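You operate a simulated robot arm through the tools that you are given. There is no shell and no other tool.

You run a simulated robot arm. Do the job below in one go: nothing can be reset, and whatever is moved stays where it is left.

Task
Push the key in the jig up to its stop, clamp it and brush a strip of glue along it.
Fine: knob to HOLD; glue from the pot; brush back in the cup, lid back on; the bar stays up. A coat counts when it lies all over at full strength: go over it till it gets no stronger.

It is judged by the outcome, as a careful person would: the job done as asked, and still so three seconds after it is handed in. It fails if anything else is knocked over, pushed out of place, dropped, spilled or broken. Lids that push on must go on centred and level and be pressed home; caps that screw on are set level and turned clockwise until they are tight.

Robot
A 6-joint arm with a two-finger parallel gripper, fixed in place. Base frame: the origin is at the foot of the arm, x ahead of it, y to its left, z up; the work surface is at about z = 0.78. Readings come in m, degrees, newtons and seconds.
With the tool pointing down near the work surface it reaches from about 0.26 to 0.68 m from the base axis. Its first joint turns from -66.0 to 66.0 degrees. Payload 2.9 kg.
The tool frame sits at the grasp point between the pads (the TCP): z along the fingers, y along the line on which they close. The tips reach 0.03 m beyond it. The gripper opens to 0.11 m. The fingers are 0.02 m wide and 0.01 m thick; the gripper's body (0.048 by 0.112 m) begins 0.055 m behind the TCP.
Orientation is that of the tool frame in the base frame, as a unit quaternion [w, x, y, z]. With the fingers straight down and closing along the base's y, the tool's x points along the base's -x, its y along +y and its z along -z.

Tools
- The arm moves only by the tool send_rows. Its arguments are lists of equal length, an entry for each row: "linear": the shift along the tool's x, y, z in m, a list of three; "dr": the turn, a rotation vector about the tool's x, y, z in degrees, a list of three. In form: {"linear": [[tx, ty, tz], ...], "dr": [[rx, ry, rz], ...]}. A call has 1 to 20 rows; each row is the pose to reach, as a shift and turn from the pose commanded when the call began, along the tool's axes at that moment. "jaw" is the opening, from 0 (shut) to 1 (fully open), set as the call begins (left out, the last holds). Rows are played at 5 a second. More than 0.05 m and 8.6 degrees between two rows, or a gripper value outside its range, and nothing of the call is played. Where a pose cannot be reached the arm comes as near as it can. A force on the tool above 40 N (or 10 N above the force at the start of the call, whichever is more), or a blocked arm, ends the call early, and 0.2 s more pass. Each finger travels about 0.108 m/s and halts on what it meets, pressing with about 45 N; the grip force reading is that of the motor and also rises with nothing between the fingers. The clock runs only during rows and for 0.2 s after the last one: add rows that repeat a pose to give the fingers time. The reply holds the time, the measured pose of the TCP, the force on the tool along the base axes, the opening and the grip force, in the units named above and with some noise, with the torque about the TCP (base axes, N m) and any sound that the robot's microphone picked up.
- Cameras (640 x 400 px; columns grow to the right, rows downward): "scene" is fixed at [0.0868, 0.4342, 1.4022]; the picture's right is [-0.71, -0.70, 0.00], its down [-0.28, 0.28, -0.92] and it looks along [0.65, -0.65, -0.40] (base axes); focal length 309 px, centre (320, 200). "wrist" rides on the gripper at [0.072, 0.017, -0.103] in the tool frame; the picture's right is [-0.23, 0.97, 0.00], its down [-0.76, -0.18, -0.62] and it looks along [-0.61, -0.14, 0.78] (tool axes); focal length 222 px, centre (320, 200). There is no depth. A picture from a camera that has moved, and an enlarged one, comes with that camera's place and axes in the base frame and with its lens.
- grab_frame(camera): a new picture of that camera. No time passes.
- enlarge(camera, box): a new picture of the part [left, top, right, bottom] of that camera's present view, enlarged. No time passes.
- job_done(): hands the job in; it is judged then, once.

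Places have to be worked out from the pictures, the camera data and where the tool is seen. Open the gripper and draw the arm clear of the work before you hand the job in, unless the task says otherwise.

The tools are called after "Emit:" by a JSON object that holds its "method" and its "body". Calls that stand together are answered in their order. send_rows: Moves the arm, as the interface text tells. Its arguments: {"type":"object","properties":{"linear":{"type":"array"},"dr":{"type":"array"},"jaw":{"type":"number"}},"required":["linear","dr"]} The other tools are called the same way: grab_frame (camera) takes a picture; enlarge (camera, box) takes an enlarged picture of a part of a camera's view; job_done () hands the job in.

At the start:

```text
t: 0.0
position: [0.4573, 0.0471, 1.1833]
ee_rot: [0.0, 0.0, 1.0, 0.0]
wrist_force: [0.3, -0.3, -1.3]
ft_torque: [0.01, -0.03, 0.01]
grip_width: 0.1098
finger_force: 0.0
```

scene: 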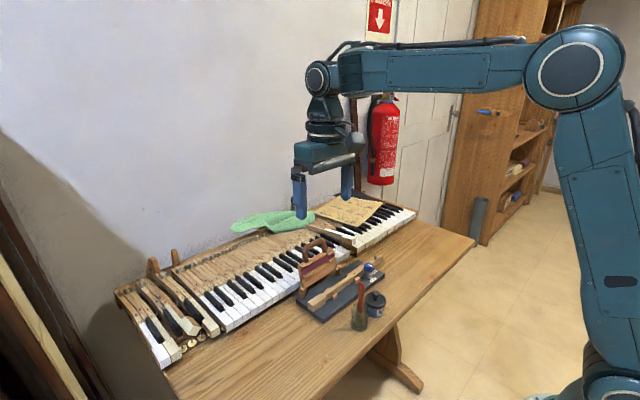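
wrist: 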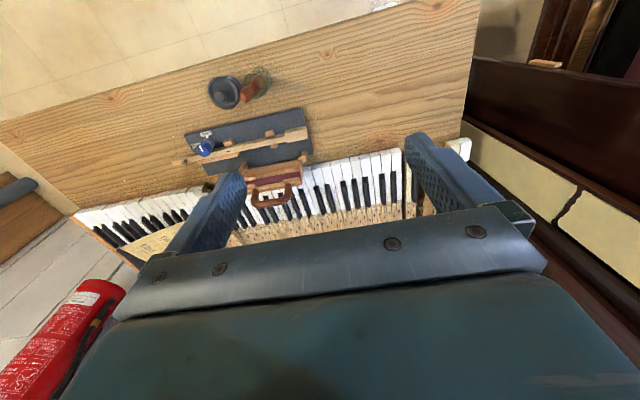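

I start by looking closer at the jig, pot and cup from both cameras before any move.

Emit:
{"method": "enlarge", "body": {"camera": "scene", "box": [280, 220, 420, 340]}}

Emit:
{"method": "enlarge", "body": {"camera": "wrist", "box": [160, 50, 340, 220]}}

```text
3.33 times, centred on (350, 280) of scene
camera zoom: at [0.0868, 0.4342, 1.4022], right [-0.71, -0.7, 0.0], down [-0.28, 0.28, -0.92], along [0.65, -0.65, -0.4], focal length 1032 px, centre (220, -67)
```

zoom: 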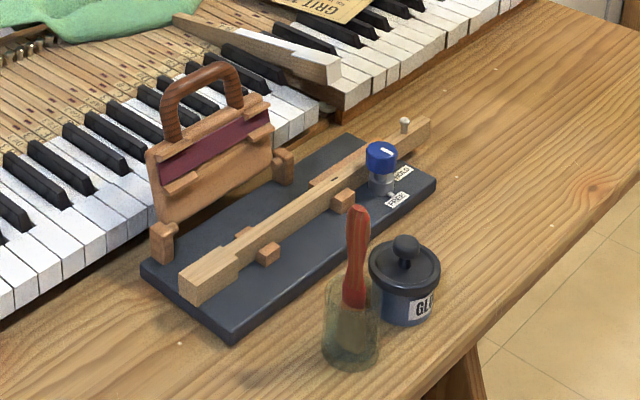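

```text
2.35 times, centred on (250, 135) of wrist
camera zoom: at [0.3838, 0.0635, 1.2848], right [0.23, 0.97, 0.0], down [0.76, -0.18, 0.62], along [0.61, -0.14, -0.78], focal length 523 px, centre (485, 353)
```

zoom: 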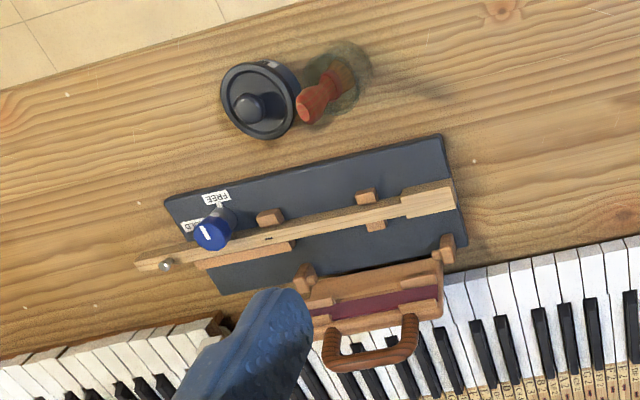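

The jig lies roughly at x 0.51–0.615, y -0.285 to -0.007, with the key along y; the pot is near (0.44,-0.125) and the cup near (0.45,-0.07). I lower the arm to a higher-resolution viewpoint above the near edge of the jig, staying at z≈1.0.

Emit:
{"method": "send_rows", "body": {"linear": [[0.001, -0.028, 0.027], [0.002, -0.056, 0.054], [0.003, -0.084, 0.081], [0.004, -0.112, 0.108], [0.005, -0.14, 0.135], [0.006, -0.168, 0.16], [0.007, -0.197, 0.183], [0.007, -0.197, 0.183]], "dr": [[0, 0, 0], [0, 0, 0], [0, 0, 0], [0, 0, 0], [0, 0, 0], [0, 0, 0], [0, 0, 0], [0, 0, 0]]}}

Emit:
{"method": "grab_frame", "body": {"camera": "wrist"}}

Emit:
{"method": "grab_frame", "body": {"camera": "scene"}}

```text
t: 1.8
position: [0.4482, -0.1511, 0.998]
ee_rot: [0.0, -0.001, 1.0, 0.0]
wrist_force: [-0.5, -0.2, 0.0]
ft_torque: [0.02, -0.03, 0.0]
grip_width: 0.1098
finger_force: 0.1
```

```text
taken
camera wrist: at [0.3764, -0.1343, 1.1008], right [0.23, 0.97, 0.0], down [0.76, -0.18, 0.62], along [0.61, -0.14, -0.78], focal length 222 px, centre (320, 200)
```

wrist: 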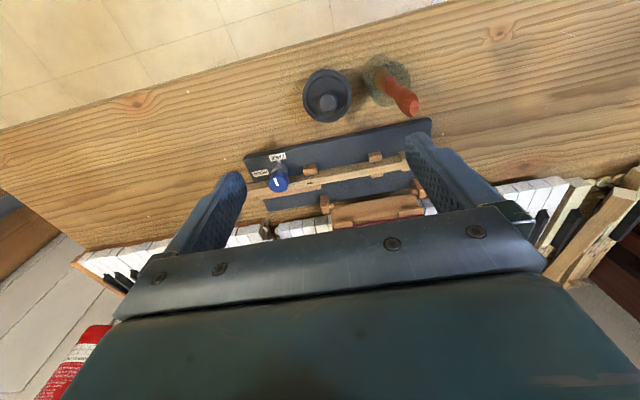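

```text
taken
```

scene: 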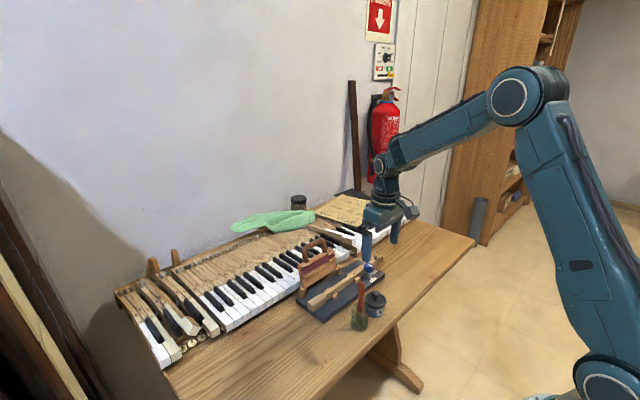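

The jig is visible between the fingers now. I zoom in on it to read the knob, stop and guides.

Emit:
{"method": "enlarge", "body": {"camera": "wrist", "box": [230, 110, 450, 250]}}

Emit:
{"method": "enlarge", "body": {"camera": "wrist", "box": [235, 140, 325, 200]}}

Emit:
{"method": "enlarge", "body": {"camera": "scene", "box": [290, 225, 400, 335]}}

Emit:
{"method": "enlarge", "body": {"camera": "wrist", "box": [290, 45, 430, 135]}}

```text
2.86 times, centred on (340, 180) of wrist
camera zoom: at [0.3764, -0.1343, 1.1008], right [0.23, 0.97, 0.0], down [0.76, -0.18, 0.62], along [0.61, -0.14, -0.78], focal length 635 px, centre (263, 257)
```

zoom: 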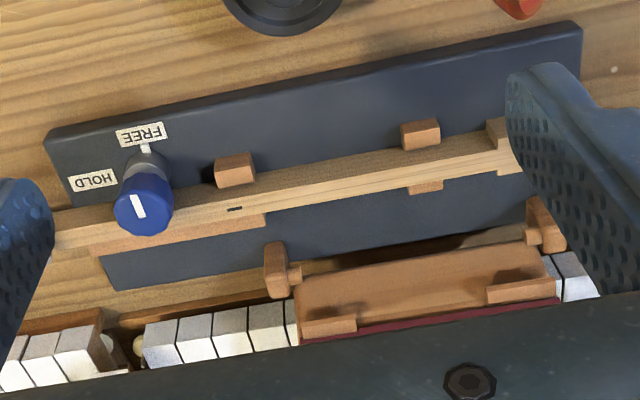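

```text
6.67 times, centred on (280, 170) of wrist
camera zoom: at [0.3764, -0.1343, 1.1008], right [0.23, 0.97, 0.0], down [0.76, -0.18, 0.62], along [0.61, -0.14, -0.78], focal length 1481 px, centre (587, 400)
```

zoom: 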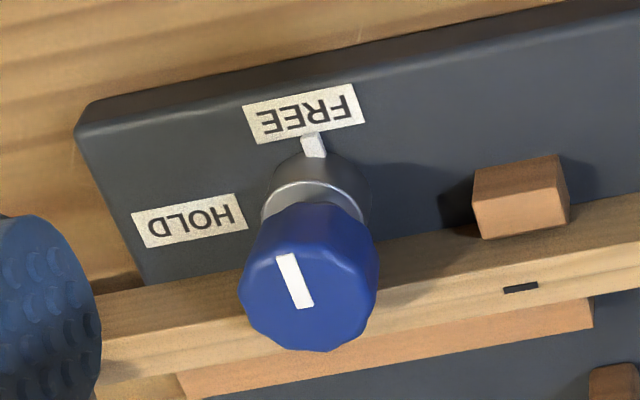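

```text
3.64 times, centred on (345, 280) of scene
camera zoom: at [0.0868, 0.4342, 1.4022], right [-0.71, -0.7, 0.0], down [-0.28, 0.28, -0.92], along [0.65, -0.65, -0.4], focal length 1125 px, centre (229, -91)
```

zoom: 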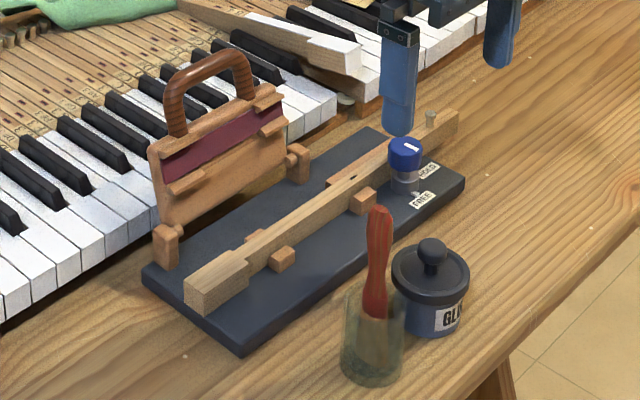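

```text
4.44 times, centred on (360, 90) of wrist
camera zoom: at [0.3764, -0.1343, 1.1008], right [0.23, 0.97, 0.0], down [0.76, -0.18, 0.62], along [0.61, -0.14, -0.78], focal length 987 px, centre (142, 689)
```

zoom: 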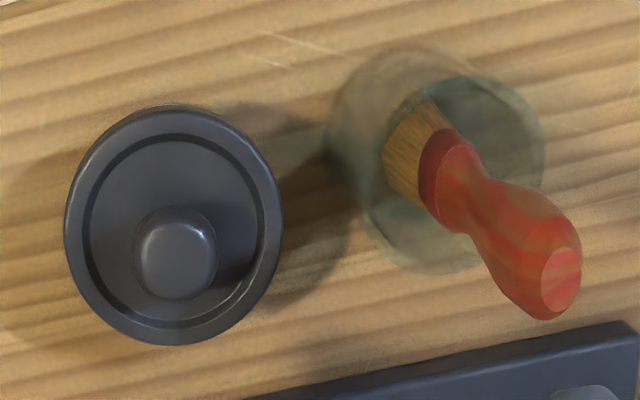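

The knob pointer stands at FREE (toward the base) with HOLD on the -y side. I now look closely at the far end of the key and at the head/guide blocks to find the stop.

Emit:
{"method": "enlarge", "body": {"camera": "scene", "box": [340, 250, 390, 285]}}

Emit:
{"method": "enlarge", "body": {"camera": "scene", "box": [295, 270, 355, 330]}}

Emit:
{"method": "enlarge", "body": {"camera": "scene", "box": [345, 270, 395, 345]}}

```text
11.43 times, centred on (365, 268) of scene
camera zoom: at [0.0868, 0.4342, 1.4022], right [-0.71, -0.7, 0.0], down [-0.28, 0.28, -0.92], along [0.65, -0.65, -0.4], focal length 3536 px, centre (-194, -571)
```

zoom: 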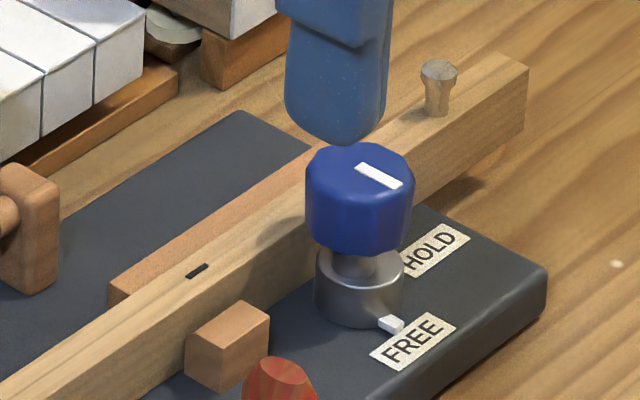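

```text
6.67 times, centred on (325, 300) of scene
camera zoom: at [0.0868, 0.4342, 1.4022], right [-0.71, -0.7, 0.0], down [-0.28, 0.28, -0.92], along [0.65, -0.65, -0.4], focal length 2063 px, centre (287, -467)
```

zoom: 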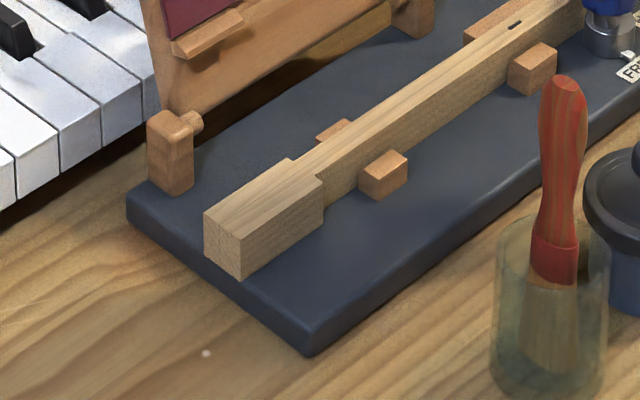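

```text
5.33 times, centred on (370, 308) of scene
camera zoom: at [0.0868, 0.4342, 1.4022], right [-0.71, -0.7, 0.0], down [-0.28, 0.28, -0.92], along [0.65, -0.65, -0.4], focal length 1650 px, centre (53, -373)
```

zoom: 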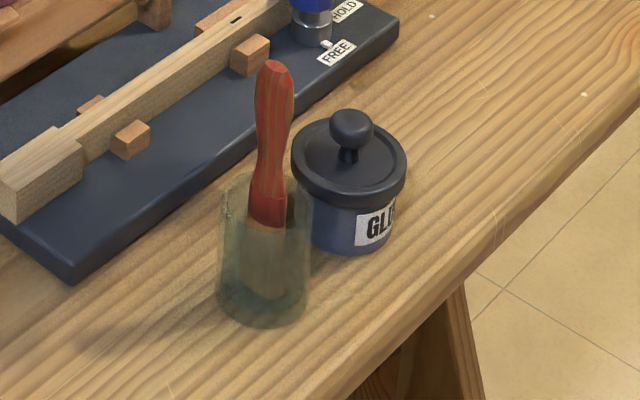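

The key's head has shoulders that should meet the pair of guide blocks about 2 cm further in -y: that's the stop, and the knob cams the key against the long rail. I close the gripper and travel to above the +y end of the key (≈0.557, 0.035), staying high.

Emit:
{"method": "send_rows", "body": {"linear": [[-0.018, 0.031, 0.0], [-0.036, 0.062, 0.0], [-0.054, 0.093, 0.0], [-0.072, 0.124, 0.0], [-0.09, 0.155, 0.02], [-0.1085, 0.188, 0.048], [-0.1085, 0.188, 0.048]], "dr": [[0, 0, 0], [0, 0, 0], [0, 0, 0], [0, 0, 0], [0, 0, 0], [0, 0, 0], [0, 0, 0]], "jaw": 0}}

Emit:
{"method": "grab_frame", "body": {"camera": "wrist"}}

Emit:
{"method": "enlarge", "body": {"camera": "scene", "box": [280, 200, 400, 330]}}

```text
t: 3.4
position: [0.5582, 0.0379, 0.9503]
ee_rot: [0.0, 0.0, 1.0, 0.0]
wrist_force: [0.0, -0.2, -0.5]
ft_torque: [-0.02, -0.02, -0.02]
grip_width: 0.0
finger_force: 38.2
```

```text
taken
camera wrist: at [0.4857, 0.0544, 1.0533], right [0.23, 0.97, 0.0], down [0.76, -0.18, 0.62], along [0.61, -0.14, -0.78], focal length 222 px, centre (320, 200)
```

wrist: 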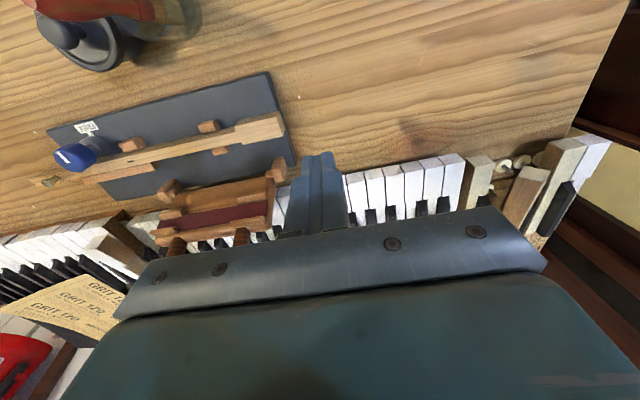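

```text
3.08 times, centred on (340, 265) of scene
camera zoom: at [0.0868, 0.4343, 1.4022], right [-0.71, -0.7, 0.0], down [-0.28, 0.28, -0.92], along [0.65, -0.65, -0.4], focal length 952 px, centre (258, 0)
```

zoom: 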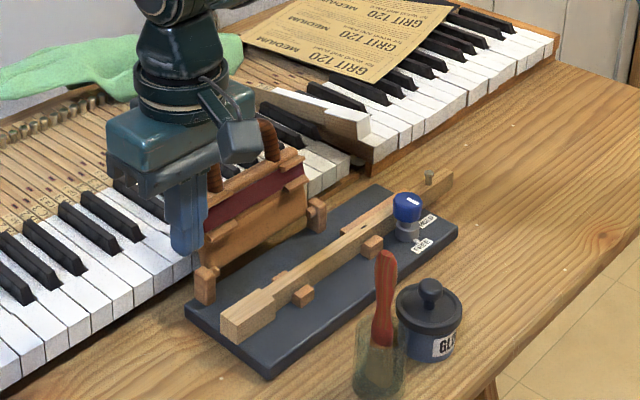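

The gripper is closed and hanging above the key's +y end. I zoom in to measure the key end and shoulders from this angle.

Emit:
{"method": "enlarge", "body": {"camera": "wrist", "box": [150, 70, 350, 200]}}

Emit:
{"method": "enlarge", "body": {"camera": "wrist", "box": [20, 60, 300, 260]}}

```text
3.08 times, centred on (250, 135) of wrist
camera zoom: at [0.4857, 0.0544, 1.0533], right [0.23, 0.97, 0.0], down [0.76, -0.18, 0.62], along [0.61, -0.14, -0.78], focal length 684 px, centre (535, 400)
```

zoom: 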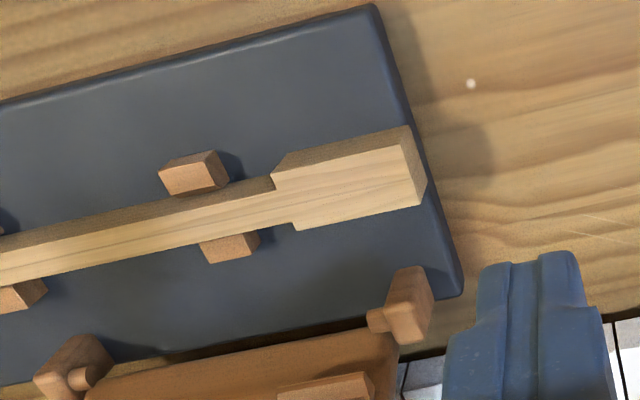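

```text
2.00 times, centred on (160, 160) of wrist
camera zoom: at [0.4857, 0.0544, 1.0533], right [0.23, 0.97, 0.0], down [0.76, -0.18, 0.62], along [0.61, -0.14, -0.78], focal length 444 px, centre (640, 280)
```

zoom: 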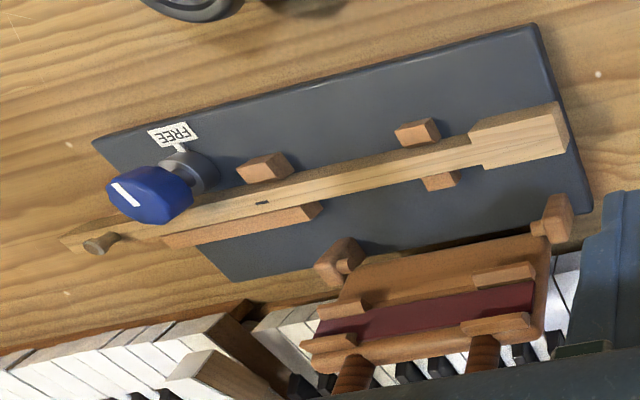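

The shoulder-to-block gap measures ≈2 cm, and the key end is at about x 0.561, y -0.008 with its top at z≈0.82. I descend beside the end to tip height ≈0.805.

Emit:
{"method": "send_rows", "body": {"linear": [[-0.0028, -0.003, 0.035], [-0.0028, -0.003, 0.07], [-0.0028, -0.003, 0.1], [-0.0028, -0.003, 0.115], [-0.0028, -0.013, 0.115], [-0.0028, -0.02, 0.115], [-0.0028, -0.025, 0.115]], "dr": [[0, 0, 0], [0, 0, 0], [0, 0, 0], [0, 0, 0], [0, 0, 0], [0, 0, 0], [0, 0, 0]]}}

Emit:
{"method": "enlarge", "body": {"camera": "scene", "box": [280, 230, 380, 330]}}

Emit:
{"method": "enlarge", "body": {"camera": "wrist", "box": [150, 70, 400, 230]}}

```text
t: 5.0
position: [0.5609, 0.0122, 0.8363]
ee_rot: [-0.001, 0.0, 1.0, -0.001]
wrist_force: [0.6, -0.8, -1.0]
ft_torque: [0.01, -0.02, 0.03]
grip_width: 0.0
finger_force: 37.5
```

```text
4.00 times, centred on (330, 280) of scene
camera zoom: at [0.0868, 0.4342, 1.4022], right [-0.71, -0.7, 0.0], down [-0.28, 0.28, -0.92], along [0.65, -0.65, -0.4], focal length 1238 px, centre (280, -120)
```

zoom: 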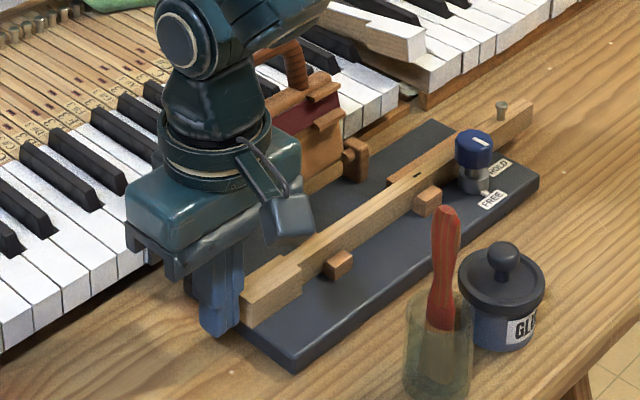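

```text
2.50 times, centred on (275, 150) of wrist
camera zoom: at [0.4878, 0.0291, 0.9385], right [0.23, 0.97, 0.0], down [0.76, -0.18, 0.62], along [0.61, -0.14, -0.78], focal length 555 px, centre (432, 325)
```

zoom: 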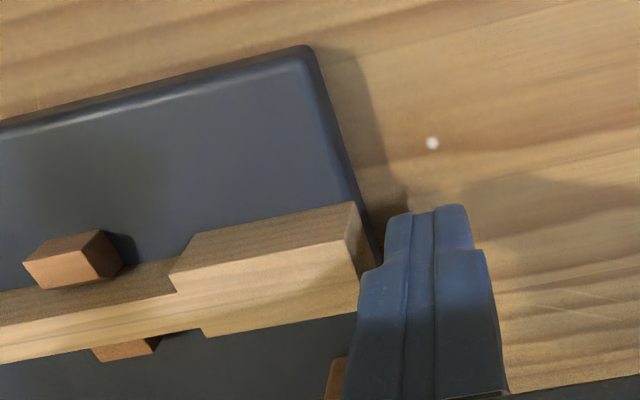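

The fingertips sit just beyond the key end, lined up in x. I push slowly in -y, about 2 mm per row, and watch the force.

Emit:
{"method": "send_rows", "body": {"linear": [[0, -0.003, 0], [0, -0.006, 0], [0, -0.008, 0], [0, -0.01, 0], [0, -0.012, 0], [0, -0.014, 0], [0, -0.016, 0]], "dr": [[0, 0, 0], [0, 0, 0], [0, 0, 0], [0, 0, 0], [0, 0, 0], [0, 0, 0], [0, 0, 0]]}}

Emit:
{"method": "enlarge", "body": {"camera": "wrist", "box": [150, 70, 400, 230]}}

```text
t: 6.6
position: [0.5601, -0.0032, 0.8357]
ee_rot: [0.0, 0.0, 1.0, 0.001]
wrist_force: [0.4, -0.1, 0.1]
ft_torque: [0.01, 0.03, -0.03]
grip_width: 0.0
finger_force: 37.0
```

```text
2.50 times, centred on (275, 150) of wrist
camera zoom: at [0.4882, 0.0136, 0.9388], right [0.23, 0.97, 0.0], down [0.76, -0.18, 0.62], along [0.61, -0.14, -0.78], focal length 555 px, centre (432, 325)
```

zoom: 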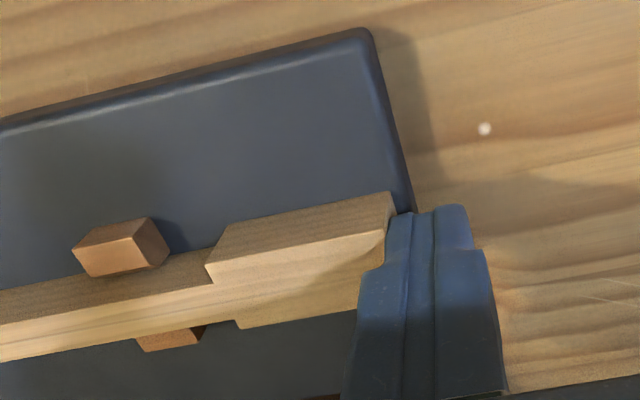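

The finger is now at the key end and the gap to the blocks has started shrinking with almost no force. I continue pushing about 10 mm.

Emit:
{"method": "send_rows", "body": {"linear": [[0, -0.002, 0], [0, -0.004, 0], [0, -0.006, 0], [0, -0.008, 0], [0, -0.009, 0], [0, -0.01, 0]], "dr": [[0, 0, 0], [0, 0, 0], [0, 0, 0], [0, 0, 0], [0, 0, 0], [0, 0, 0]]}}

Emit:
{"method": "enlarge", "body": {"camera": "wrist", "box": [150, 70, 400, 230]}}

```text
t: 8.0
position: [0.5602, -0.0126, 0.8367]
ee_rot: [0.0, 0.0, 1.0, 0.001]
wrist_force: [1.0, 0.0, 0.9]
ft_torque: [0.0, 0.0, 0.02]
grip_width: 0.0
finger_force: 37.1
```

```text
2.50 times, centred on (275, 150) of wrist
camera zoom: at [0.4883, 0.0036, 0.9389], right [0.23, 0.97, 0.0], down [0.76, -0.18, 0.62], along [0.61, -0.14, -0.78], focal length 555 px, centre (432, 325)
```

zoom: 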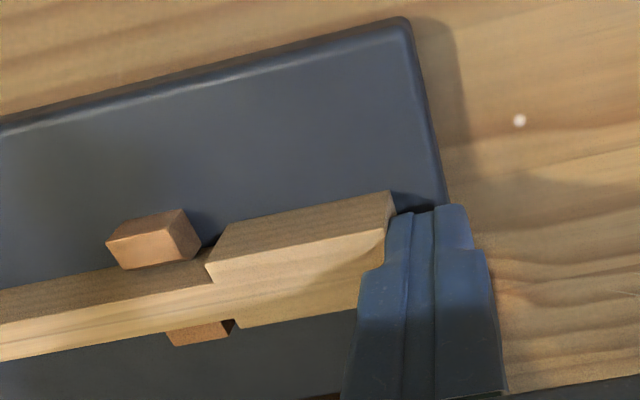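

The shoulders are nearly on the blocks (~2 mm left). I creep forward in half-millimetre steps watching for a force rise.

Emit:
{"method": "send_rows", "body": {"linear": [[0, -0.0005, 0], [0, -0.001, 0], [0, -0.0015, 0], [0, -0.002, 0], [0, -0.0025, 0]], "dr": [[0, 0, 0], [0, 0, 0], [0, 0, 0], [0, 0, 0], [0, 0, 0]]}}

Emit:
{"method": "enlarge", "body": {"camera": "wrist", "box": [180, 130, 300, 220]}}

```text
t: 9.2
position: [0.5618, -0.0147, 0.8361]
ee_rot: [0.0, 0.0, 1.0, 0.0]
wrist_force: [0.8, 0.3, 0.9]
ft_torque: [0.0, -0.05, -0.02]
grip_width: 0.0
finger_force: 37.6
```

```text
4.44 times, centred on (240, 175) of wrist
camera zoom: at [0.4882, 0.0009, 0.9387], right [0.23, 0.97, 0.0], down [0.76, -0.18, 0.62], along [0.61, -0.14, -0.78], focal length 987 px, centre (676, 311)
```

zoom: 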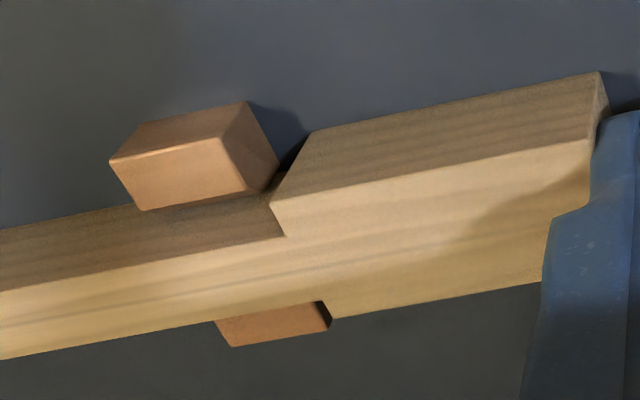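

Still a narrow dark gap and no force; I keep creeping in 0.5 mm steps.

Emit:
{"method": "send_rows", "body": {"linear": [[0, -0.0005, 0], [0, -0.001, 0], [0, -0.0015, 0], [0, -0.002, 0]], "dr": [[0, 0, 0], [0, 0, 0], [0, 0, 0], [0, 0, 0]]}}

Emit:
{"method": "enlarge", "body": {"camera": "wrist", "box": [180, 130, 300, 220]}}

```text
t: 10.2
position: [0.5609, -0.0164, 0.8361]
ee_rot: [0.0, -0.001, 1.0, 0.0]
wrist_force: [0.2, -0.1, 0.1]
ft_torque: [0.0, 0.02, 0.0]
grip_width: 0.0
finger_force: 37.9
```

```text
4.44 times, centred on (240, 175) of wrist
camera zoom: at [0.4881, -0.001, 0.9385], right [0.23, 0.97, 0.0], down [0.76, -0.18, 0.62], along [0.61, -0.14, -0.78], focal length 987 px, centre (676, 311)
```

zoom: 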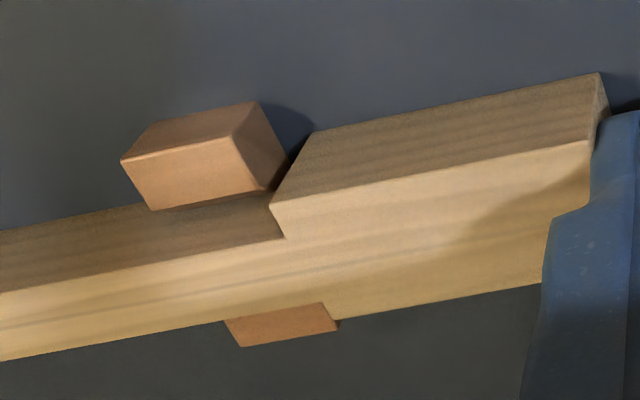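

About half a millimetre to a millimetre left; continuing to creep.

Emit:
{"method": "send_rows", "body": {"linear": [[0, -0.0005, 0], [0, -0.001, 0], [0, -0.0015, 0]], "dr": [[0, 0, 0], [0, 0, 0], [0, 0, 0]]}}

Emit:
{"method": "enlarge", "body": {"camera": "wrist", "box": [180, 130, 300, 220]}}

```text
t: 11.0
position: [0.5612, -0.0193, 0.8361]
ee_rot: [0.0, 0.0, 1.0, 0.0]
wrist_force: [0.1, 0.1, 0.5]
ft_torque: [0.04, -0.02, -0.01]
grip_width: 0.0
finger_force: 38.2
```

```text
4.44 times, centred on (240, 175) of wrist
camera zoom: at [0.4881, -0.0027, 0.9388], right [0.23, 0.97, 0.0], down [0.76, -0.18, 0.62], along [0.61, -0.14, -0.78], focal length 987 px, centre (676, 311)
```

zoom: 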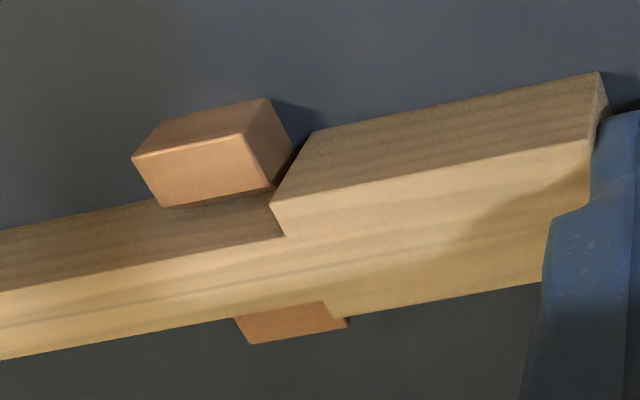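

Projecting both faces onto the board, the gap is still about 4 mm. I push 3 mm more, gently.

Emit:
{"method": "send_rows", "body": {"linear": [[0, -0.001, 0], [0, -0.0017, 0], [0, -0.0024, 0], [0, -0.003, 0]], "dr": [[0, 0, 0], [0, 0, 0], [0, 0, 0], [0, 0, 0]]}}

Emit:
{"method": "enlarge", "body": {"camera": "wrist", "box": [180, 130, 300, 220]}}

```text
t: 12.0
position: [0.5613, -0.0215, 0.8359]
ee_rot: [0.0, 0.0, 1.0, 0.0]
wrist_force: [0.0, 0.5, 0.5]
ft_torque: [-0.02, 0.0, 0.02]
grip_width: 0.0002
finger_force: 37.6
```

```text
4.44 times, centred on (240, 175) of wrist
camera zoom: at [0.4882, -0.0056, 0.939], right [0.23, 0.97, 0.0], down [0.76, -0.18, 0.62], along [0.61, -0.14, -0.78], focal length 987 px, centre (676, 311)
```

zoom: 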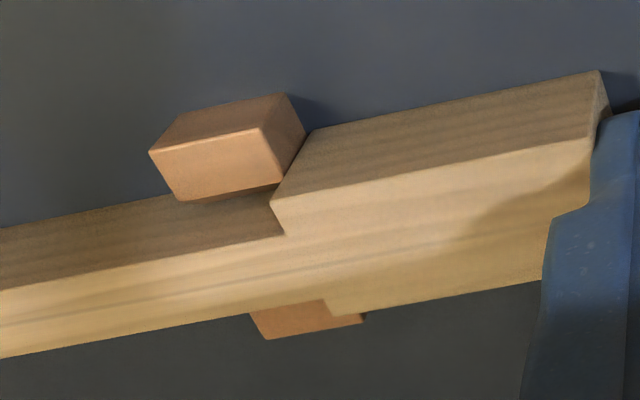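

Gap now ≈1 mm. I creep in 0.4 mm rows until the force rises.

Emit:
{"method": "send_rows", "body": {"linear": [[0, -0.0004, 0], [0, -0.0008, 0], [0, -0.0012, 0], [0, -0.0012, 0]], "dr": [[0, 0, 0], [0, 0, 0], [0, 0, 0], [0, 0, 0]]}}

Emit:
{"method": "enlarge", "body": {"camera": "wrist", "box": [180, 130, 300, 220]}}

```text
t: 13.0
position: [0.5608, -0.0237, 0.8362]
ee_rot: [0.0, 0.0, 1.0, 0.0]
wrist_force: [-0.9, 1.2, -0.1]
ft_torque: [0.01, 0.01, 0.0]
grip_width: 0.0
finger_force: 37.8
```

```text
4.44 times, centred on (240, 175) of wrist
camera zoom: at [0.4881, -0.0067, 0.9389], right [0.23, 0.97, 0.0], down [0.76, -0.18, 0.62], along [0.61, -0.14, -0.78], focal length 987 px, centre (676, 311)
```

zoom: 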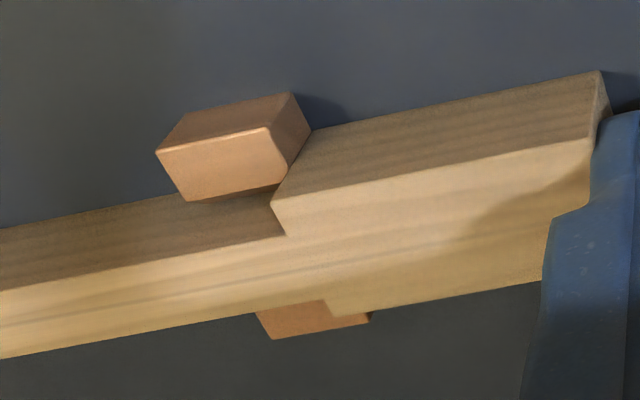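

Force hints at +1 N and the faces look almost touching. A few more fine steps to confirm the stop.

Emit:
{"method": "send_rows", "body": {"linear": [[0, -0.0004, 0], [0, -0.0008, 0], [0, -0.0008, 0]], "dr": [[0, 0, 0], [0, 0, 0], [0, 0, 0]]}}

Emit:
{"method": "enlarge", "body": {"camera": "wrist", "box": [180, 130, 300, 220]}}

```text
t: 13.8
position: [0.5608, -0.0244, 0.8355]
ee_rot: [0.0, -0.001, 1.0, 0.0]
wrist_force: [0.7, 4.1, 0.2]
ft_torque: [0.09, -0.01, -0.02]
grip_width: 0.0001
finger_force: 37.1
```

```text
4.44 times, centred on (240, 175) of wrist
camera zoom: at [0.488, -0.0071, 0.9389], right [0.23, 0.97, 0.0], down [0.76, -0.18, 0.62], along [0.61, -0.14, -0.78], focal length 987 px, centre (676, 311)
```

zoom: 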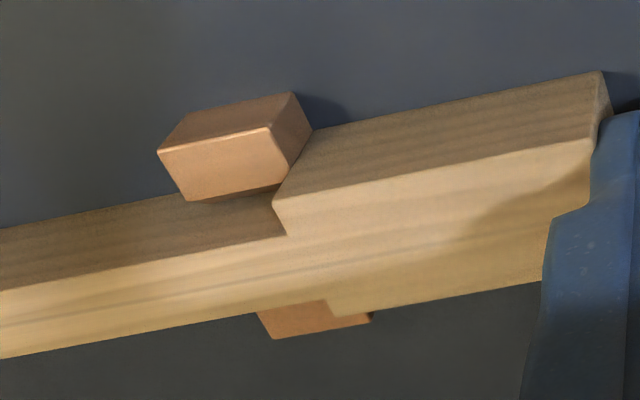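

The force jumped to 4 N and the picture no longer changes: the shoulders are on the blocks. One more 0.4 mm to make sure it is fully home without shoving the jig.

Emit:
{"method": "send_rows", "body": {"linear": [[0, -0.0004, 0], [0, -0.0004, 0]], "dr": [[0, 0, 0], [0, 0, 0]]}}

Emit:
{"method": "enlarge", "body": {"camera": "wrist", "box": [180, 130, 300, 220]}}

```text
t: 14.4
position: [0.5614, -0.024, 0.8361]
ee_rot: [0.0, -0.001, 1.0, 0.0]
wrist_force: [0.2, 7.4, 0.8]
ft_torque: [0.2, 0.01, -0.01]
grip_width: 0.0
finger_force: 38.0
```

```text
4.44 times, centred on (240, 175) of wrist
camera zoom: at [0.4881, -0.0073, 0.9388], right [0.23, 0.97, 0.0], down [0.76, -0.18, 0.62], along [0.61, -0.14, -0.78], focal length 987 px, centre (676, 311)
```

zoom: 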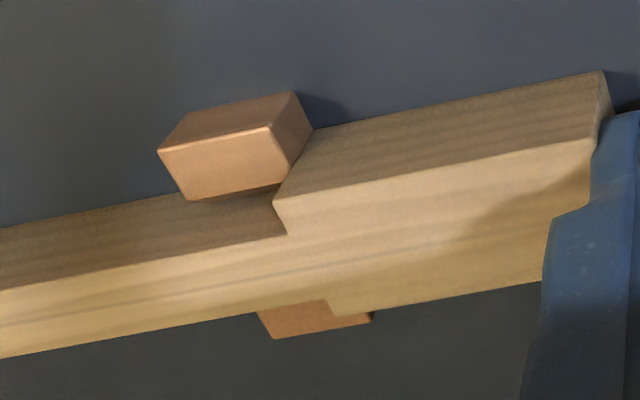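

Reaction is now 7 N with no movement: the key is home against its stop. I back off in +y, then rise to z≈1.01 clear of the bar handle.

Emit:
{"method": "send_rows", "body": {"linear": [[0, 0.01, 0], [0, 0.03, 0], [0, 0.035, -0.035], [0, 0.035, -0.08], [0, 0.035, -0.125], [0, 0.035, -0.175], [0, 0.0, -0.185], [0, -0.045, -0.185], [0, -0.09, -0.185], [0, -0.135, -0.185], [0, -0.18, -0.175], [0, -0.21, -0.14], [0, -0.21, -0.12], [0, -0.21, -0.12]], "dr": [[0, 0, 0], [0, 0, 0], [0, 0, 0], [0, 0, 0], [0, 0, 0], [0, 0, 0], [0, 0, 0], [0, 0, 0], [0, 0, 0], [0, 0, 0], [0, 0, 0], [0, 0, 0], [0, 0, 0], [0, 0, 0]]}}

Emit:
{"method": "enlarge", "body": {"camera": "wrist", "box": [200, 20, 420, 160]}}

Emit:
{"method": "enlarge", "body": {"camera": "scene", "box": [290, 225, 400, 335]}}

```text
t: 17.4
position: [0.5605, -0.2341, 0.9559]
ee_rot: [0.0, 0.0, 1.0, 0.001]
wrist_force: [-0.6, -0.9, 0.3]
ft_torque: [-0.01, -0.04, 0.0]
grip_width: 0.0002
finger_force: 37.8
```

```text
2.86 times, centred on (310, 90) of wrist
camera zoom: at [0.4879, -0.2185, 1.0586], right [0.23, 0.97, 0.0], down [0.76, -0.18, 0.62], along [0.61, -0.14, -0.78], focal length 635 px, centre (349, 514)
```

zoom: 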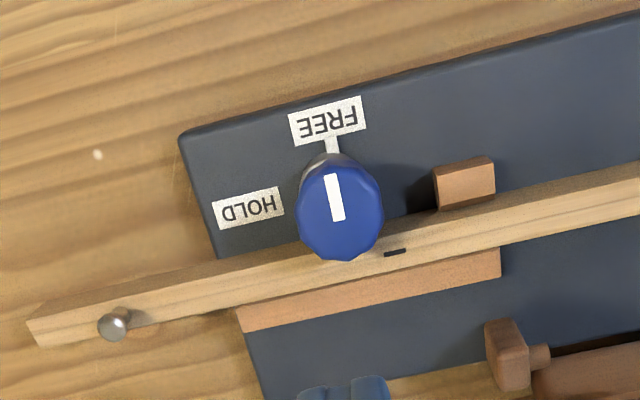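

```text
3.64 times, centred on (345, 280) of scene
camera zoom: at [0.0868, 0.4342, 1.4022], right [-0.71, -0.7, 0.0], down [-0.28, 0.28, -0.92], along [0.65, -0.65, -0.4], focal length 1125 px, centre (229, -91)
```

zoom: 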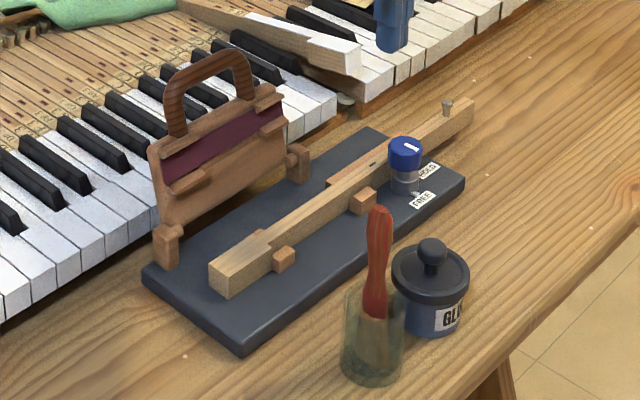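

The whole layout is clear now: knob centre ≈(0.536,-0.232), top z≈0.84, blue grip zone above the key's top (≈0.82). I open to ~5 cm, centre over the knob and descend so the tips stop at z≈0.83.

Emit:
{"method": "send_rows", "body": {"linear": [[0.012, 0.001, 0.0], [0.0245, 0.002, 0.0], [0.0245, 0.002, 0.0], [0.0245, 0.002, 0.03], [0.0245, 0.002, 0.055], [0.0245, 0.002, 0.07], [0.0245, 0.002, 0.07]], "dr": [[0, 0, 0], [0, 0, 0], [0, 0, 0], [0, 0, 0], [0, 0, 0], [0, 0, 0], [0, 0, 0]], "jaw": 0.45}}

Emit:
{"method": "grab_frame", "body": {"camera": "wrist"}}

Emit:
{"method": "enlarge", "body": {"camera": "scene", "box": [330, 220, 410, 300]}}

```text
t: 19.0
position: [0.5356, -0.2326, 0.8864]
ee_rot: [0.0, 0.0, 1.0, 0.0]
wrist_force: [-0.1, -0.2, -0.1]
ft_torque: [-0.01, 0.01, -0.01]
grip_width: 0.0495
finger_force: 0.0
```

```text
taken
camera wrist: at [0.4633, -0.216, 0.9886], right [0.23, 0.97, 0.0], down [0.76, -0.18, 0.62], along [0.61, -0.14, -0.78], focal length 222 px, centre (320, 200)
```

wrist: 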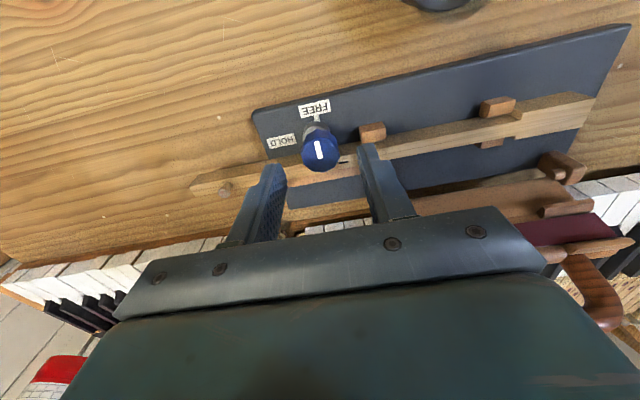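

```text
5.00 times, centred on (370, 260) of scene
camera zoom: at [0.0868, 0.4342, 1.4022], right [-0.71, -0.7, 0.0], down [-0.28, 0.28, -0.92], along [0.65, -0.65, -0.4], focal length 1547 px, centre (70, -100)
```

zoom: 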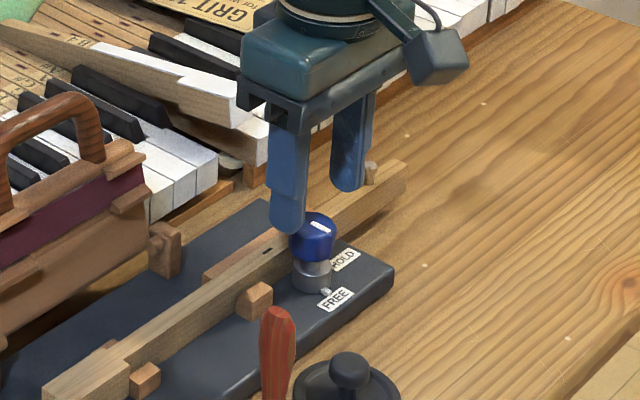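

Tips are at z≈0.856, just above the knob top. I zoom in to check the centring between the fingers before going down.

Emit:
{"method": "enlarge", "body": {"camera": "wrist", "box": [240, 90, 400, 220]}}

```text
3.08 times, centred on (320, 155) of wrist
camera zoom: at [0.4633, -0.216, 0.9886], right [0.23, 0.97, 0.0], down [0.76, -0.18, 0.62], along [0.61, -0.14, -0.78], focal length 684 px, centre (320, 338)
```

zoom: 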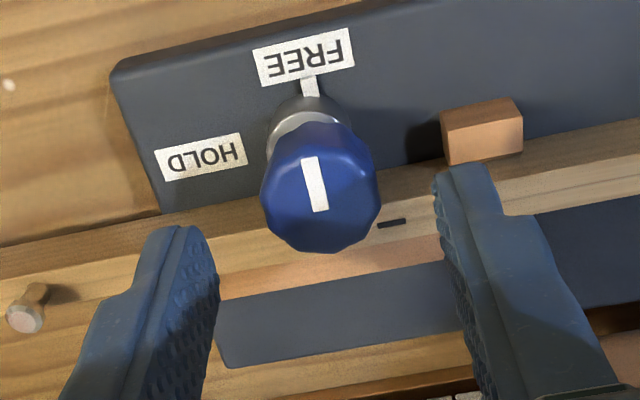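

The knob is centred between the fingers within a millimetre. I go down 28 mm (tips ≈0.828, above the key top) and check the force.

Emit:
{"method": "send_rows", "body": {"linear": [[0, 0, 0.01], [0, 0, 0.02], [0, 0, 0.028], [0, 0, 0.028]], "dr": [[0, 0, 0], [0, 0, 0], [0, 0, 0], [0, 0, 0]]}}

Emit:
{"method": "enlarge", "body": {"camera": "wrist", "box": [240, 90, 400, 220]}}

Emit:
{"method": "enlarge", "body": {"camera": "scene", "box": [340, 240, 400, 300]}}

```text
t: 20.0
position: [0.5373, -0.2313, 0.8584]
ee_rot: [0.0, 0.0, 1.0, 0.0]
wrist_force: [0.3, -0.8, -0.8]
ft_torque: [0.0, -0.01, 0.01]
grip_width: 0.0496
finger_force: 0.1
```

```text
3.08 times, centred on (320, 155) of wrist
camera zoom: at [0.464, -0.2154, 0.9609], right [0.23, 0.97, 0.0], down [0.76, -0.18, 0.62], along [0.61, -0.14, -0.78], focal length 684 px, centre (320, 338)
```

zoom: 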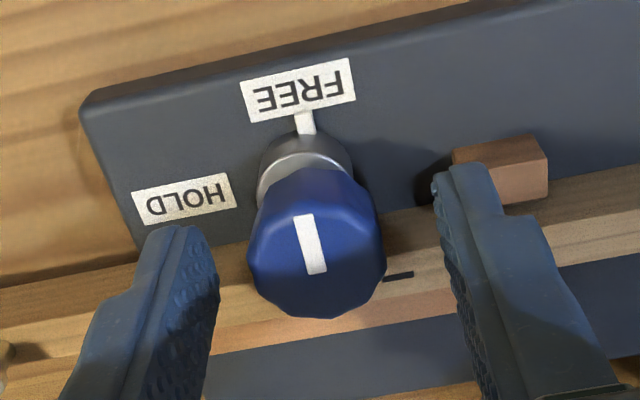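

```text
6.67 times, centred on (370, 270) of scene
camera zoom: at [0.0868, 0.4342, 1.4022], right [-0.71, -0.7, 0.0], down [-0.28, 0.28, -0.92], along [0.65, -0.65, -0.4], focal length 2063 px, centre (-13, -267)
```

zoom: 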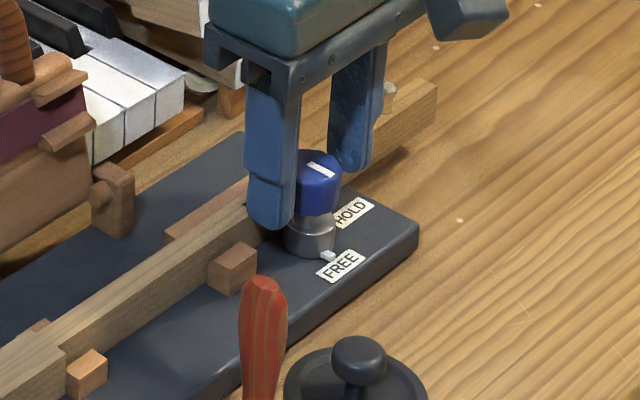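

Fingers straddle the blue knob at the right height. I close them gently in place and read the width.

Emit:
{"method": "send_rows", "body": {"linear": [[0, 0, 0], [0, 0, 0], [0, 0, 0]], "dr": [[0, 0, 0], [0, 0, 0], [0, 0, 0]], "jaw": 0}}

```text
t: 20.8
position: [0.5358, -0.2332, 0.8583]
ee_rot: [0.0, 0.001, 1.0, 0.0]
wrist_force: [2.0, -7.1, -0.2]
ft_torque: [-0.12, -0.2, 0.02]
grip_width: 0.0278
finger_force: 45.2
```

Grip is on the knob (27.8 mm). I start turning counter-clockwise as seen from above (FREE→HOLD), i.e. negative about the tool z, first 30° and check.

Emit:
{"method": "send_rows", "body": {"linear": [[0, -0.0005, 0], [0, -0.0005, 0], [0, -0.0005, 0], [0, -0.0005, 0], [0, -0.0005, 0]], "dr": [[0, 0, -6], [0, 0, -12], [0, 0, -18], [0, 0, -24], [0, 0, -30]]}}

Emit:
{"method": "enlarge", "body": {"camera": "scene", "box": [340, 240, 400, 300]}}

Emit:
{"method": "grab_frame", "body": {"camera": "wrist"}}

```text
t: 22.0
position: [0.5366, -0.2326, 0.8587]
ee_rot: [0.001, -0.26, 0.966, -0.001]
wrist_force: [6.8, -8.8, 0.4]
ft_torque: [-0.31, 0.1, -0.02]
grip_width: 0.0276
finger_force: 45.5
```

```text
6.67 times, centred on (370, 270) of scene
camera zoom: at [0.0871, 0.434, 1.4023], right [-0.71, -0.7, 0.0], down [-0.28, 0.28, -0.92], along [0.65, -0.65, -0.4], focal length 2063 px, centre (-13, -267)
```

zoom: 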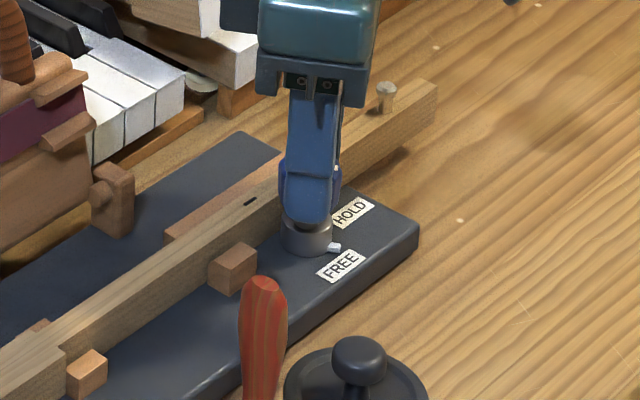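

```text
taken
camera wrist: at [0.4653, -0.2552, 0.9608], right [-0.29, 0.96, 0.0], down [0.75, 0.23, 0.62], along [0.6, 0.18, -0.78], focal length 222 px, centre (320, 200)
```

wrist: 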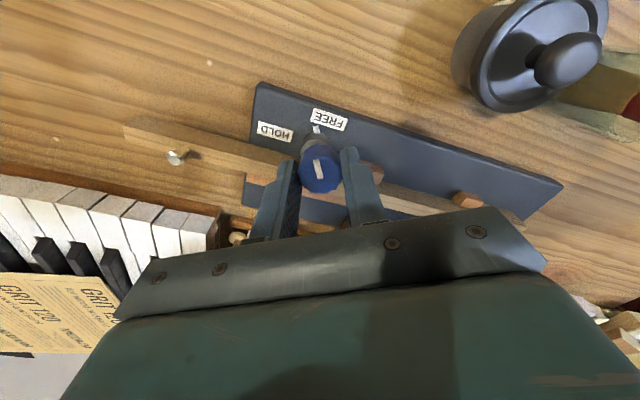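

The pointer is following the grip toward HOLD. I correct the small off-centre pull (≈2 mm in +x) and turn another 40°.

Emit:
{"method": "send_rows", "body": {"linear": [[-0.0015, -0.0013, 0], [-0.0015, -0.0013, 0], [-0.0015, -0.0013, 0], [-0.0015, -0.0013, 0], [-0.0015, -0.0013, 0], [-0.0015, -0.0013, 0], [-0.0015, -0.0013, 0]], "dr": [[0, 0, -5], [0, 0, -11], [0, 0, -17], [0, 0, -23], [0, 0, -29], [0, 0, -35], [0, 0, -40]]}}

Emit:
{"method": "enlarge", "body": {"camera": "scene", "box": [340, 240, 400, 300]}}

Emit:
{"method": "grab_frame", "body": {"camera": "wrist"}}

```text
t: 23.6
position: [0.5375, -0.2336, 0.8583]
ee_rot: [0.0, -0.573, 0.819, 0.001]
wrist_force: [-15.2, -10.2, 9.4]
ft_torque: [-0.57, 0.45, 0.03]
grip_width: 0.0278
finger_force: 44.9
```

```text
6.67 times, centred on (370, 270) of scene
camera zoom: at [0.0863, 0.4341, 1.4023], right [-0.71, -0.7, 0.0], down [-0.28, 0.28, -0.92], along [0.65, -0.65, -0.4], focal length 2063 px, centre (-13, -267)
```

zoom: 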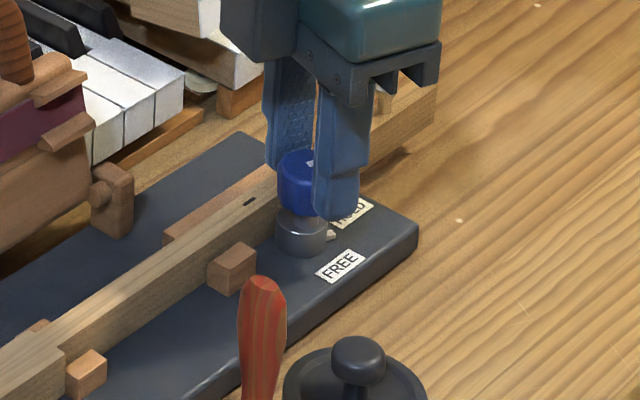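

```text
taken
camera wrist: at [0.4967, -0.2964, 0.961], right [-0.84, 0.55, 0.0], down [0.43, 0.66, 0.62], along [0.34, 0.52, -0.78], focal length 222 px, centre (320, 200)
```

wrist: 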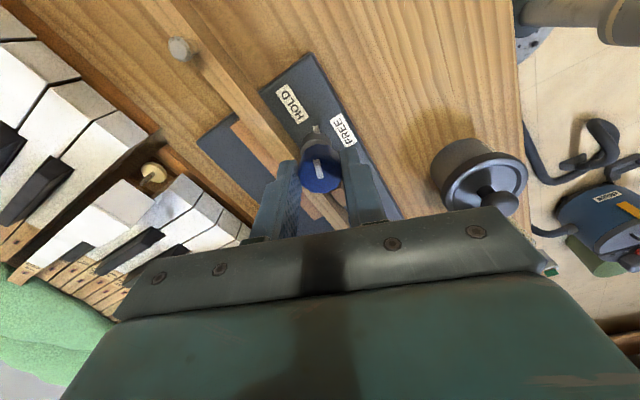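

Forces have grown (−15, −10, +9 N), which may be a tip rubbing the key edge or over-corrected centring. I zoom in before continuing.

Emit:
{"method": "enlarge", "body": {"camera": "wrist", "box": [220, 90, 400, 230]}}

Emit:
{"method": "enlarge", "body": {"camera": "scene", "box": [355, 255, 395, 285]}}

```text
2.86 times, centred on (310, 160) of wrist
camera zoom: at [0.4967, -0.2964, 0.961], right [-0.84, 0.55, 0.0], down [0.43, 0.66, 0.62], along [0.34, 0.52, -0.78], focal length 635 px, centre (349, 314)
```

zoom: 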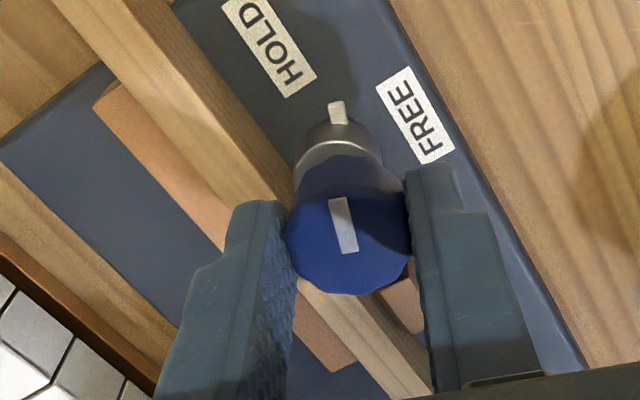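

```text
13.33 times, centred on (375, 270) of scene
camera zoom: at [0.0863, 0.4341, 1.4023], right [-0.71, -0.7, 0.0], down [-0.28, 0.28, -0.92], along [0.65, -0.65, -0.4], focal length 4126 px, centre (-413, -733)
```

zoom: 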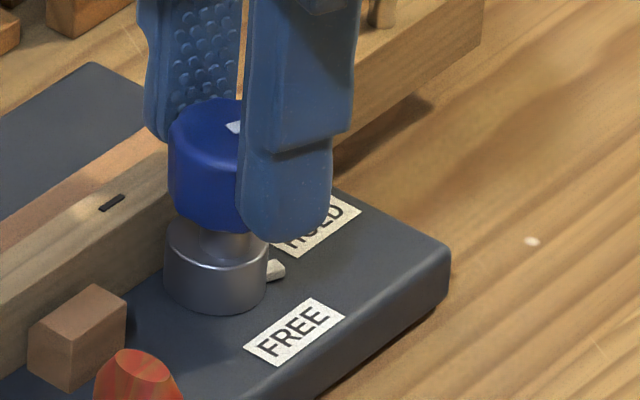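

The +x finger is hanging right over the key, and the +9 N upward force suggests its tip rubs the key top. I release the knob, and rise 4 mm before regripping at this angle.

Emit:
{"method": "send_rows", "body": {"linear": [[0, 0, 0], [0, 0, 0], [0, 0, -0.002], [0, 0, -0.004], [0, 0, -0.004]], "dr": [[0, 0, 0], [0, 0, 0], [0, 0, 0], [0, 0, 0], [0, 0, 0]], "jaw": 0.42}}

Emit:
{"method": "enlarge", "body": {"camera": "wrist", "box": [220, 90, 400, 230]}}

Emit:
{"method": "enlarge", "body": {"camera": "scene", "box": [355, 255, 395, 285]}}

```text
t: 24.8
position: [0.5388, -0.2337, 0.8621]
ee_rot: [0.0, -0.573, 0.819, 0.0]
wrist_force: [-0.4, 0.3, 0.8]
ft_torque: [-0.01, 0.03, 0.03]
grip_width: 0.0463
finger_force: 0.0
```

```text
2.86 times, centred on (310, 160) of wrist
camera zoom: at [0.4973, -0.296, 0.9648], right [-0.84, 0.55, 0.0], down [0.43, 0.65, 0.62], along [0.34, 0.52, -0.78], focal length 635 px, centre (349, 314)
```

zoom: 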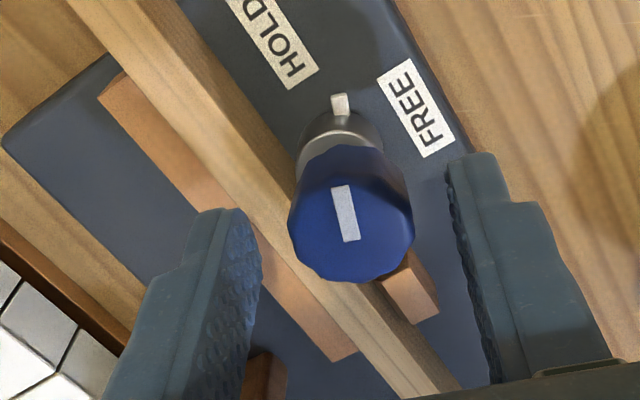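

```text
13.33 times, centred on (375, 270) of scene
camera zoom: at [0.0868, 0.4342, 1.4022], right [-0.71, -0.7, 0.0], down [-0.28, 0.28, -0.92], along [0.65, -0.65, -0.4], focal length 4126 px, centre (-413, -733)
```

zoom: 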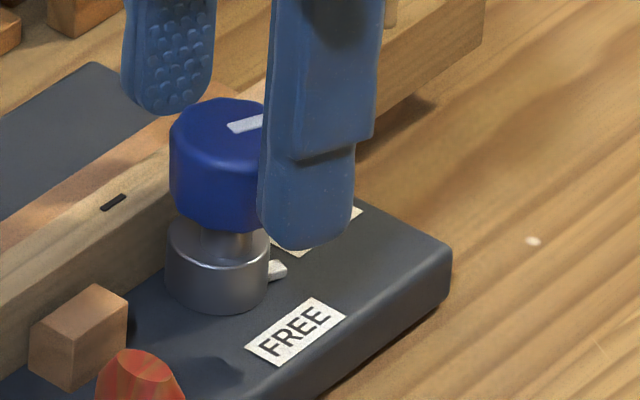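

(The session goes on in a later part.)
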